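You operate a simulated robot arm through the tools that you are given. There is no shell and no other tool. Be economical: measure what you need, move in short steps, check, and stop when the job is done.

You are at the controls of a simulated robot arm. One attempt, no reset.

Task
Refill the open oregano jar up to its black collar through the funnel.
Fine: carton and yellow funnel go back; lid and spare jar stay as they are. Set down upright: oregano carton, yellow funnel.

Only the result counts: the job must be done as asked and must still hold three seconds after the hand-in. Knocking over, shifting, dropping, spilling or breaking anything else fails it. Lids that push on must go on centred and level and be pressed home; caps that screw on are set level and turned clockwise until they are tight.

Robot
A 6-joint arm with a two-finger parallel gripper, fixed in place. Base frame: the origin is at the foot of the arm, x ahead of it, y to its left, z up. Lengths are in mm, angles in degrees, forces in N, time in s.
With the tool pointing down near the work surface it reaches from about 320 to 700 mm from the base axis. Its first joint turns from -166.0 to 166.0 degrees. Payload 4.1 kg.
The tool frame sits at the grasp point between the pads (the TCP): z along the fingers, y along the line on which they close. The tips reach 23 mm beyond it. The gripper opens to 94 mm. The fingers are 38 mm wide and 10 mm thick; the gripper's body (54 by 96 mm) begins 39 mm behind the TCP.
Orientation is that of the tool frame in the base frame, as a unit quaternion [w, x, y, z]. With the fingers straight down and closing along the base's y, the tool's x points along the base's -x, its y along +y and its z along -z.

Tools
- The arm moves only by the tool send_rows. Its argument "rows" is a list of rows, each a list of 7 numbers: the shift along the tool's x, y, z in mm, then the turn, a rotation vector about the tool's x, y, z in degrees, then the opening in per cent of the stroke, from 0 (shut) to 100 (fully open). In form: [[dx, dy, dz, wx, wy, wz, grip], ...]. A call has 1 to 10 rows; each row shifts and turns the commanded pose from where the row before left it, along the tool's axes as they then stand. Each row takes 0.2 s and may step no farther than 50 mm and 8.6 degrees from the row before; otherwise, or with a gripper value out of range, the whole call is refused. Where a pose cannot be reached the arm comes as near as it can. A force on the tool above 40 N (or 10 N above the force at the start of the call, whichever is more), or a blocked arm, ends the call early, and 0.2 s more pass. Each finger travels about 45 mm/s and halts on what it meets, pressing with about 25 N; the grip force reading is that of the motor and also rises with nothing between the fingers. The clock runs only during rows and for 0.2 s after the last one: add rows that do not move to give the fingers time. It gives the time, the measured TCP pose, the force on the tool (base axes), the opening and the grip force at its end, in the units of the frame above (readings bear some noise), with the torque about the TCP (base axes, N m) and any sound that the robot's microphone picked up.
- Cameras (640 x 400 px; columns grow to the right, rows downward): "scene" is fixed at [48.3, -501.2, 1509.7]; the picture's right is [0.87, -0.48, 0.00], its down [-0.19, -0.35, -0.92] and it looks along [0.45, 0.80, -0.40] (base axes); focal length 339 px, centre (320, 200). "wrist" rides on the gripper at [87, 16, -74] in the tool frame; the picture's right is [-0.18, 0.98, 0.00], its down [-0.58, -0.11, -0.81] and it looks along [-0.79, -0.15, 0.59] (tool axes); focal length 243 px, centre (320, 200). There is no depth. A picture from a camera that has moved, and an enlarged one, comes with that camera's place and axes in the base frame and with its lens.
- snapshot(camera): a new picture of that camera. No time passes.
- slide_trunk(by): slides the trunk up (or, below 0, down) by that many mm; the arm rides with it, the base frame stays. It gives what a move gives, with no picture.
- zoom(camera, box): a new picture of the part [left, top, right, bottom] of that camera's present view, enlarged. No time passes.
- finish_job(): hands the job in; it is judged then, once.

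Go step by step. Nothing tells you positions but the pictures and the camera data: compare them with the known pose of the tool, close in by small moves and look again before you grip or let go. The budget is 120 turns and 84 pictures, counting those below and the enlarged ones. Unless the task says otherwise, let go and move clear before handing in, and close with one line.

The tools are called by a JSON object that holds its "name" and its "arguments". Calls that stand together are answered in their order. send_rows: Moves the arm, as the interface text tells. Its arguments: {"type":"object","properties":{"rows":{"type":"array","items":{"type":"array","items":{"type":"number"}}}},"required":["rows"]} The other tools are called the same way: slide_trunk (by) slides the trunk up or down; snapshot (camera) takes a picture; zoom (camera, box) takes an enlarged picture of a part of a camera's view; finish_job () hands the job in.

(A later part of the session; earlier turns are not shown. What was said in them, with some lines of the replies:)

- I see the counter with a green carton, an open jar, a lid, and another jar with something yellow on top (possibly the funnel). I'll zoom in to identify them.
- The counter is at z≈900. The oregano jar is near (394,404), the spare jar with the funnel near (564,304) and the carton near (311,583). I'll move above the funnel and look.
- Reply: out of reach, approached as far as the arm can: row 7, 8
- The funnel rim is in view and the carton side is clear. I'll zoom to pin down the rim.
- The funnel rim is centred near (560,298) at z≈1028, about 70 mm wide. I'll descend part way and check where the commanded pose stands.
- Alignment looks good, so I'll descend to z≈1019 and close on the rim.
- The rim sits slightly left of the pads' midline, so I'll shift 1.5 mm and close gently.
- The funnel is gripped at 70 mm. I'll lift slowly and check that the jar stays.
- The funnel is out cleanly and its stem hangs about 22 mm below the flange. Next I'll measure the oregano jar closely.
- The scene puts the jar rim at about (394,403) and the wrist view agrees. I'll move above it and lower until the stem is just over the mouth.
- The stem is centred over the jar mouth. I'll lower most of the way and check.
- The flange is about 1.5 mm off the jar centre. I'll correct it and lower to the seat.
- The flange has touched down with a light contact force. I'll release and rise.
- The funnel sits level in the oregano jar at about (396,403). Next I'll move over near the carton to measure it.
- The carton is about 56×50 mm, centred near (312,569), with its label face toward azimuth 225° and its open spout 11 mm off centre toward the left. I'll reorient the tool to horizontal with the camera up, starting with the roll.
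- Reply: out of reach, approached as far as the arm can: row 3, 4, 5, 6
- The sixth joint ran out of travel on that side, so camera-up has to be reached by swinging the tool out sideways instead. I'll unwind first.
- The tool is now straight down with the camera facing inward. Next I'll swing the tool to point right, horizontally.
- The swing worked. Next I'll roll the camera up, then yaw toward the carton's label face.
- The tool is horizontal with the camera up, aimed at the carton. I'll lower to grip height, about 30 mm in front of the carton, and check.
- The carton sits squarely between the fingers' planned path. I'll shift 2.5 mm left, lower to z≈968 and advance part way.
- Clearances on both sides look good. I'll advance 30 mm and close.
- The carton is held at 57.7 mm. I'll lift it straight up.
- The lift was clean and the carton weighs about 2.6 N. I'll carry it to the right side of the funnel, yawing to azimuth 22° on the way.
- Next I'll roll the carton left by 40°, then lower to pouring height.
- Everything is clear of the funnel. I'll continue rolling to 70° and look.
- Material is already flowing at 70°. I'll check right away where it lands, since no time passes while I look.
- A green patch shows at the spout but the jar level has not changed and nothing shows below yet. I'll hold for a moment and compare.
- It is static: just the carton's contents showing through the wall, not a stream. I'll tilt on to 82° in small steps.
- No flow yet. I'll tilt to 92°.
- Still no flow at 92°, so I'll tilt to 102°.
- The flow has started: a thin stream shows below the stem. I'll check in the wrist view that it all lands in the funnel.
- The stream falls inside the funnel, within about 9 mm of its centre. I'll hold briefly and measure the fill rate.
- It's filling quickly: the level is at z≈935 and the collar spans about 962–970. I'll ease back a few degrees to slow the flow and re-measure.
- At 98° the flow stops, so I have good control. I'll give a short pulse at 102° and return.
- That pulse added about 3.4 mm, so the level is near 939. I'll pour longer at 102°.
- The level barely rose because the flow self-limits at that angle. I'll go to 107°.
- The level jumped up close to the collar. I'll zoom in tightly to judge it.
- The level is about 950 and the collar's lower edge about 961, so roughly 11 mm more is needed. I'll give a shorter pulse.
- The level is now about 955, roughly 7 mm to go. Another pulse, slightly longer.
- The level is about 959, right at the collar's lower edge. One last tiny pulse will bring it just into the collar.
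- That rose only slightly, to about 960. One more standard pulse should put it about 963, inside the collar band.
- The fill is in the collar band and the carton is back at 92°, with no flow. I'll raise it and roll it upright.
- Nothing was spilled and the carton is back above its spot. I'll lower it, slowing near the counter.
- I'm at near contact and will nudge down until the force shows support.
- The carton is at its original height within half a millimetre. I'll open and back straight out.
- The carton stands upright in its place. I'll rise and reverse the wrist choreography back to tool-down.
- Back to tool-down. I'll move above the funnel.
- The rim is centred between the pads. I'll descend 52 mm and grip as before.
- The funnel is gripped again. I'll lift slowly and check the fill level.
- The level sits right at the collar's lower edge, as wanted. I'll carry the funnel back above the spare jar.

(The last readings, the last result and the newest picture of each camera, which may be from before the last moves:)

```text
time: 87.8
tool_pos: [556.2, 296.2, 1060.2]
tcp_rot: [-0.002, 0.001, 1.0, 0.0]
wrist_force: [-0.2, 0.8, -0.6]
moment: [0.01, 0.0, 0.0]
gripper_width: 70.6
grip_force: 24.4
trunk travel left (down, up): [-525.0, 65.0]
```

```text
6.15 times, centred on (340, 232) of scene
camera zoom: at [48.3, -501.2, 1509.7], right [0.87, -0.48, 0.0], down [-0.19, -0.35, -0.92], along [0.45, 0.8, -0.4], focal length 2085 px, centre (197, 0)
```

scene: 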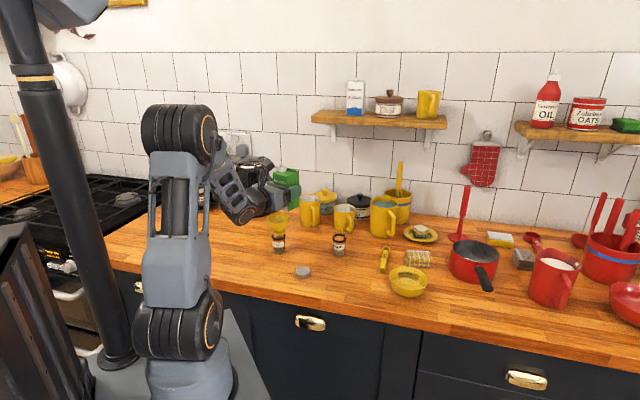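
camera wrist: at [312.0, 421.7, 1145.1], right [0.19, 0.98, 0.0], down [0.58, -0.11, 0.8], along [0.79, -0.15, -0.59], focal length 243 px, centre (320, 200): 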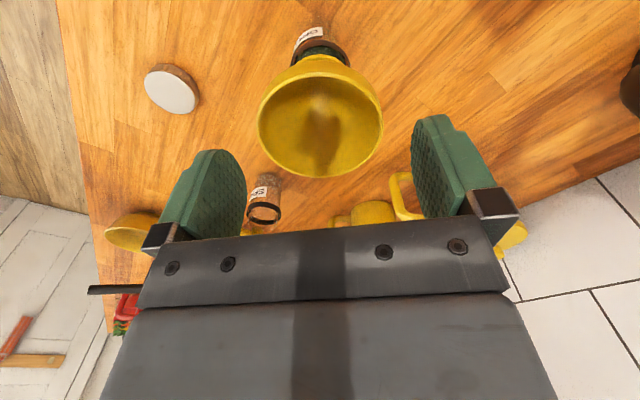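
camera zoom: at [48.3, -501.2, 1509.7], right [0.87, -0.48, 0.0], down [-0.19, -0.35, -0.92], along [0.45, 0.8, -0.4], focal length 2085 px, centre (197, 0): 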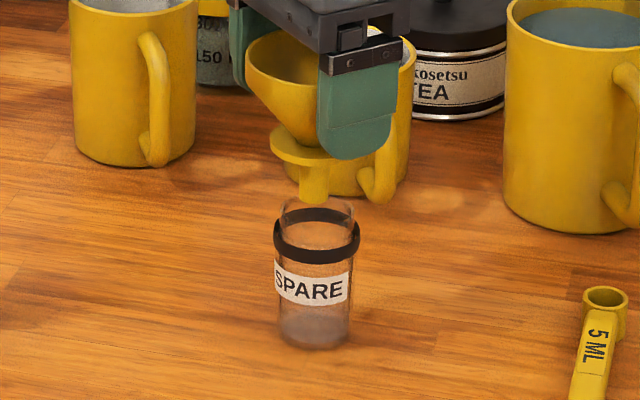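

The stem is about 3 mm short in x. I'll correct and lower to just above the seat.

{"name": "send_rows", "arguments": {"rows": [[-3, 1, 0, 0, 0, 0, 60], [0, 0, 12, 0, 0, 0, 60], [0, 0, 12, 0, 0, 0, 60], [0, 0, 9, 0, 0, 0, 60], [0, 0, 0, 0, 0, 0, 60], [0, 0, 0, 0, 0, 0, 60]]}}

{"name": "zoom", "arguments": {"camera": "wrist", "box": [220, 0, 460, 220]}}

{"name": "zoom", "arguments": {"camera": "scene", "box": [310, 200, 370, 265]}}

```text
time: 89.2
tool_pos: [559.1, 295.0, 1025.9]
tcp_rot: [-0.001, 0.002, 1.0, 0.002]
wrist_force: [-0.5, -0.7, -0.8]
moment: [0.01, 0.0, 0.01]
gripper_width: 70.4
grip_force: 24.8
trunk travel left (down, up): [-525.0, 65.0]
```

```text
1.82 times, centred on (340, 110) of wrist
camera zoom: at [474.7, 313.5, 1099.9], right [0.19, 0.98, 0.0], down [0.58, -0.11, 0.8], along [0.79, -0.15, -0.59], focal length 441 px, centre (284, 364)
```

zoom: 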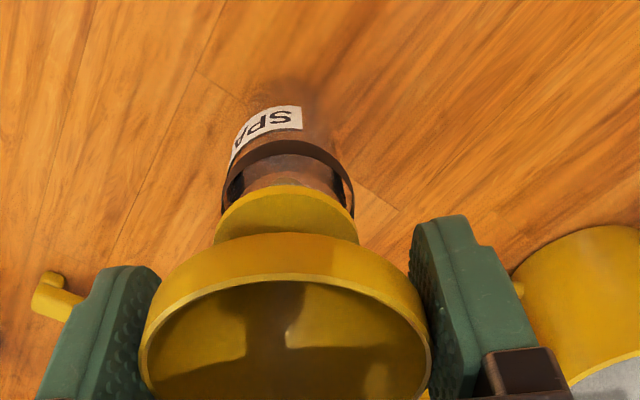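

```text
6.15 times, centred on (340, 232) of scene
camera zoom: at [48.3, -501.2, 1509.7], right [0.87, -0.48, 0.0], down [-0.19, -0.35, -0.92], along [0.45, 0.8, -0.4], focal length 2085 px, centre (197, 0)
```

zoom: 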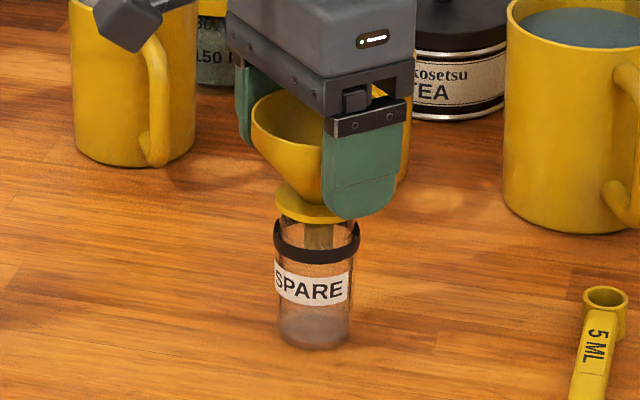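

The alignment is good, with 0.6 mm of trim. I'll lower to the seat.

{"name": "send_rows", "arguments": {"rows": [[0.6, 0, 3, 0, 0, 0, 60], [0, 0, 2, 0, 0, 0, 60], [0, 0, 0.8, 0, 0, 0, 60], [0, 0, 0, 0, 0, 0, 60]]}}

{"name": "zoom", "arguments": {"camera": "scene", "box": [325, 220, 355, 255]}}

```text
time: 90.2
tool_pos: [558.8, 297.5, 1020.4]
tcp_rot: [-0.001, 0.001, 1.0, 0.001]
wrist_force: [-0.8, 0.9, -0.3]
moment: [0.02, 0.03, -0.01]
gripper_width: 70.5
grip_force: 25.0
trunk travel left (down, up): [-525.0, 65.0]
```

```text
11.43 times, centred on (340, 238) of scene
camera zoom: at [48.3, -501.2, 1509.7], right [0.87, -0.48, 0.0], down [-0.19, -0.35, -0.92], along [0.45, 0.8, -0.4], focal length 3871 px, centre (91, -229)
```

zoom: 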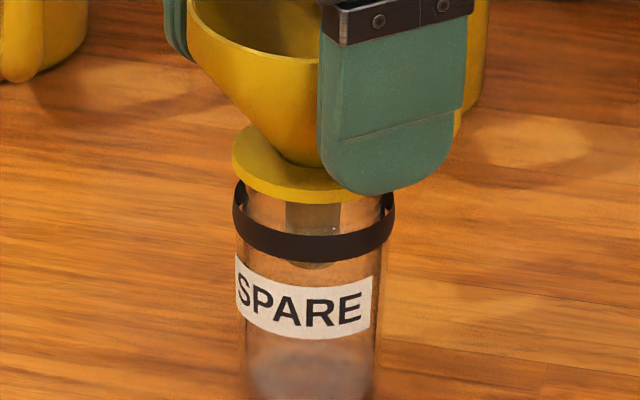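

It's nearly seated. I'll lower in half-millimetre steps until there is contact.

{"name": "send_rows", "arguments": {"rows": [[0, 0, 0.6, 0, 0, 0, 60], [0, 0, 0, 0, 0, 0, 60]]}}

{"name": "send_rows", "arguments": {"rows": [[0, 0, 0.6, 0, 0, 0, 60], [0, 0, 0, 0, 0, 0, 60]]}}

```text
time: 90.8
tool_pos: [558.8, 298.1, 1020.7]
tcp_rot: [-0.001, 0.001, 1.0, 0.0]
wrist_force: [-0.3, 0.9, 3.3]
moment: [-0.05, 0.03, -0.02]
gripper_width: 70.5
grip_force: 25.1
trunk travel left (down, up): [-525.0, 65.0]
```

```text
time: 91.4
tool_pos: [558.3, 296.4, 1021.0]
tcp_rot: [-0.002, 0.001, 1.0, 0.002]
wrist_force: [-1.4, -0.7, 8.8]
moment: [-0.12, 0.14, 0.0]
gripper_width: 70.5
grip_force: 24.7
trunk travel left (down, up): [-525.0, 65.0]
```

The flange is seated and showing contact force. I'll relieve it slightly, release, and rise clear.

{"name": "send_rows", "arguments": {"rows": [[0, 0, -0.6, 0, 0, 0, 60], [0, 0, 0, 0, 0, 0, 78], [0, 0, 0, 0, 0, 0, 88], [0, 0, 0, 0, 0, 0, 88], [0, 0, -15, 0, 0, 0, 88], [0, 0, -30, 0, 0, 0, 88], [0, 0, -45, 0, 0, 0, 88], [40, 0, -10, 0, 0, 0, 88], [40, 0, 0, 0, 0, 0, 88], [0, 0, 0, 0, 0, 0, 88]]}}

{"name": "snapshot", "arguments": {"camera": "scene"}}

{"name": "zoom", "arguments": {"camera": "scene", "box": [310, 200, 370, 265]}}

{"name": "zoom", "arguments": {"camera": "scene", "box": [210, 180, 370, 290]}}

```text
time: 93.6
tool_pos: [478.3, 293.6, 1119.5]
tcp_rot: [-0.002, 0.003, 1.0, 0.001]
wrist_force: [-0.1, 0.5, 0.9]
moment: [-0.01, -0.02, -0.02]
gripper_width: 82.8
grip_force: 0.0
trunk travel left (down, up): [-525.0, 65.0]
```

```text
7 pictures are left
```

scene: 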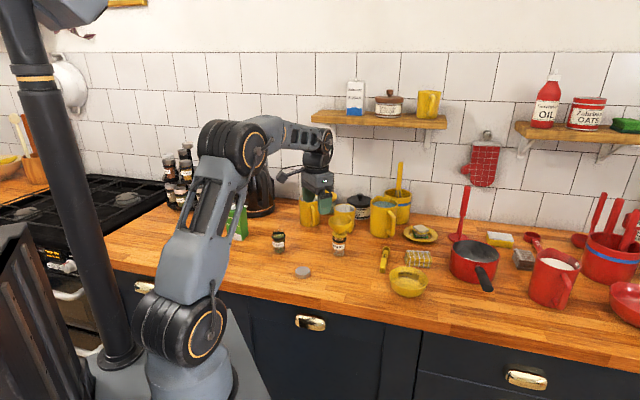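

```text
6.15 times, centred on (340, 232) of scene
camera zoom: at [48.3, -501.2, 1509.7], right [0.87, -0.48, 0.0], down [-0.19, -0.35, -0.92], along [0.45, 0.8, -0.4], focal length 2085 px, centre (197, 0)
```

zoom: 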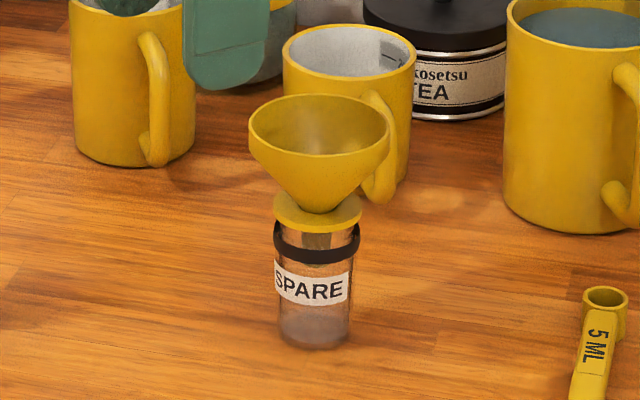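

```text
3.64 times, centred on (290, 235) of scene
camera zoom: at [48.3, -501.2, 1509.7], right [0.87, -0.48, 0.0], down [-0.19, -0.35, -0.92], along [0.45, 0.8, -0.4], focal length 1232 px, centre (429, 73)
```

zoom: 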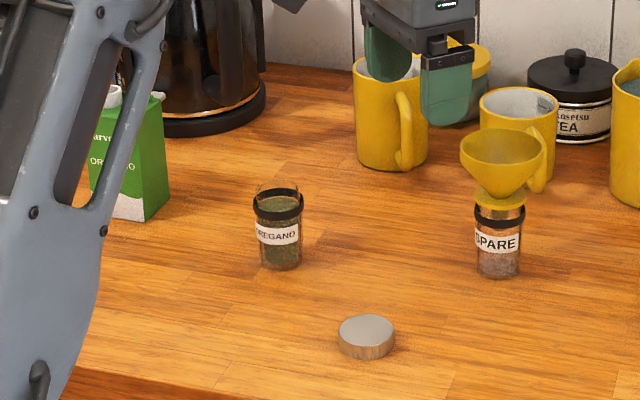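

The funnel sits level on the spare jar exactly as it did at the start. The carton stands in its place, the oregano is at its collar, and the lid and spare jar are undisturbed, so I'm handing in.

{"name": "finish_job", "arguments": {}}

```text
The job is handed in.
```

I refilled the oregano jar through the funnel to the lower edge of its black collar, put the carton and yellow funnel back upright where they were, left the lid and spare jar as they were, and saw no spill.
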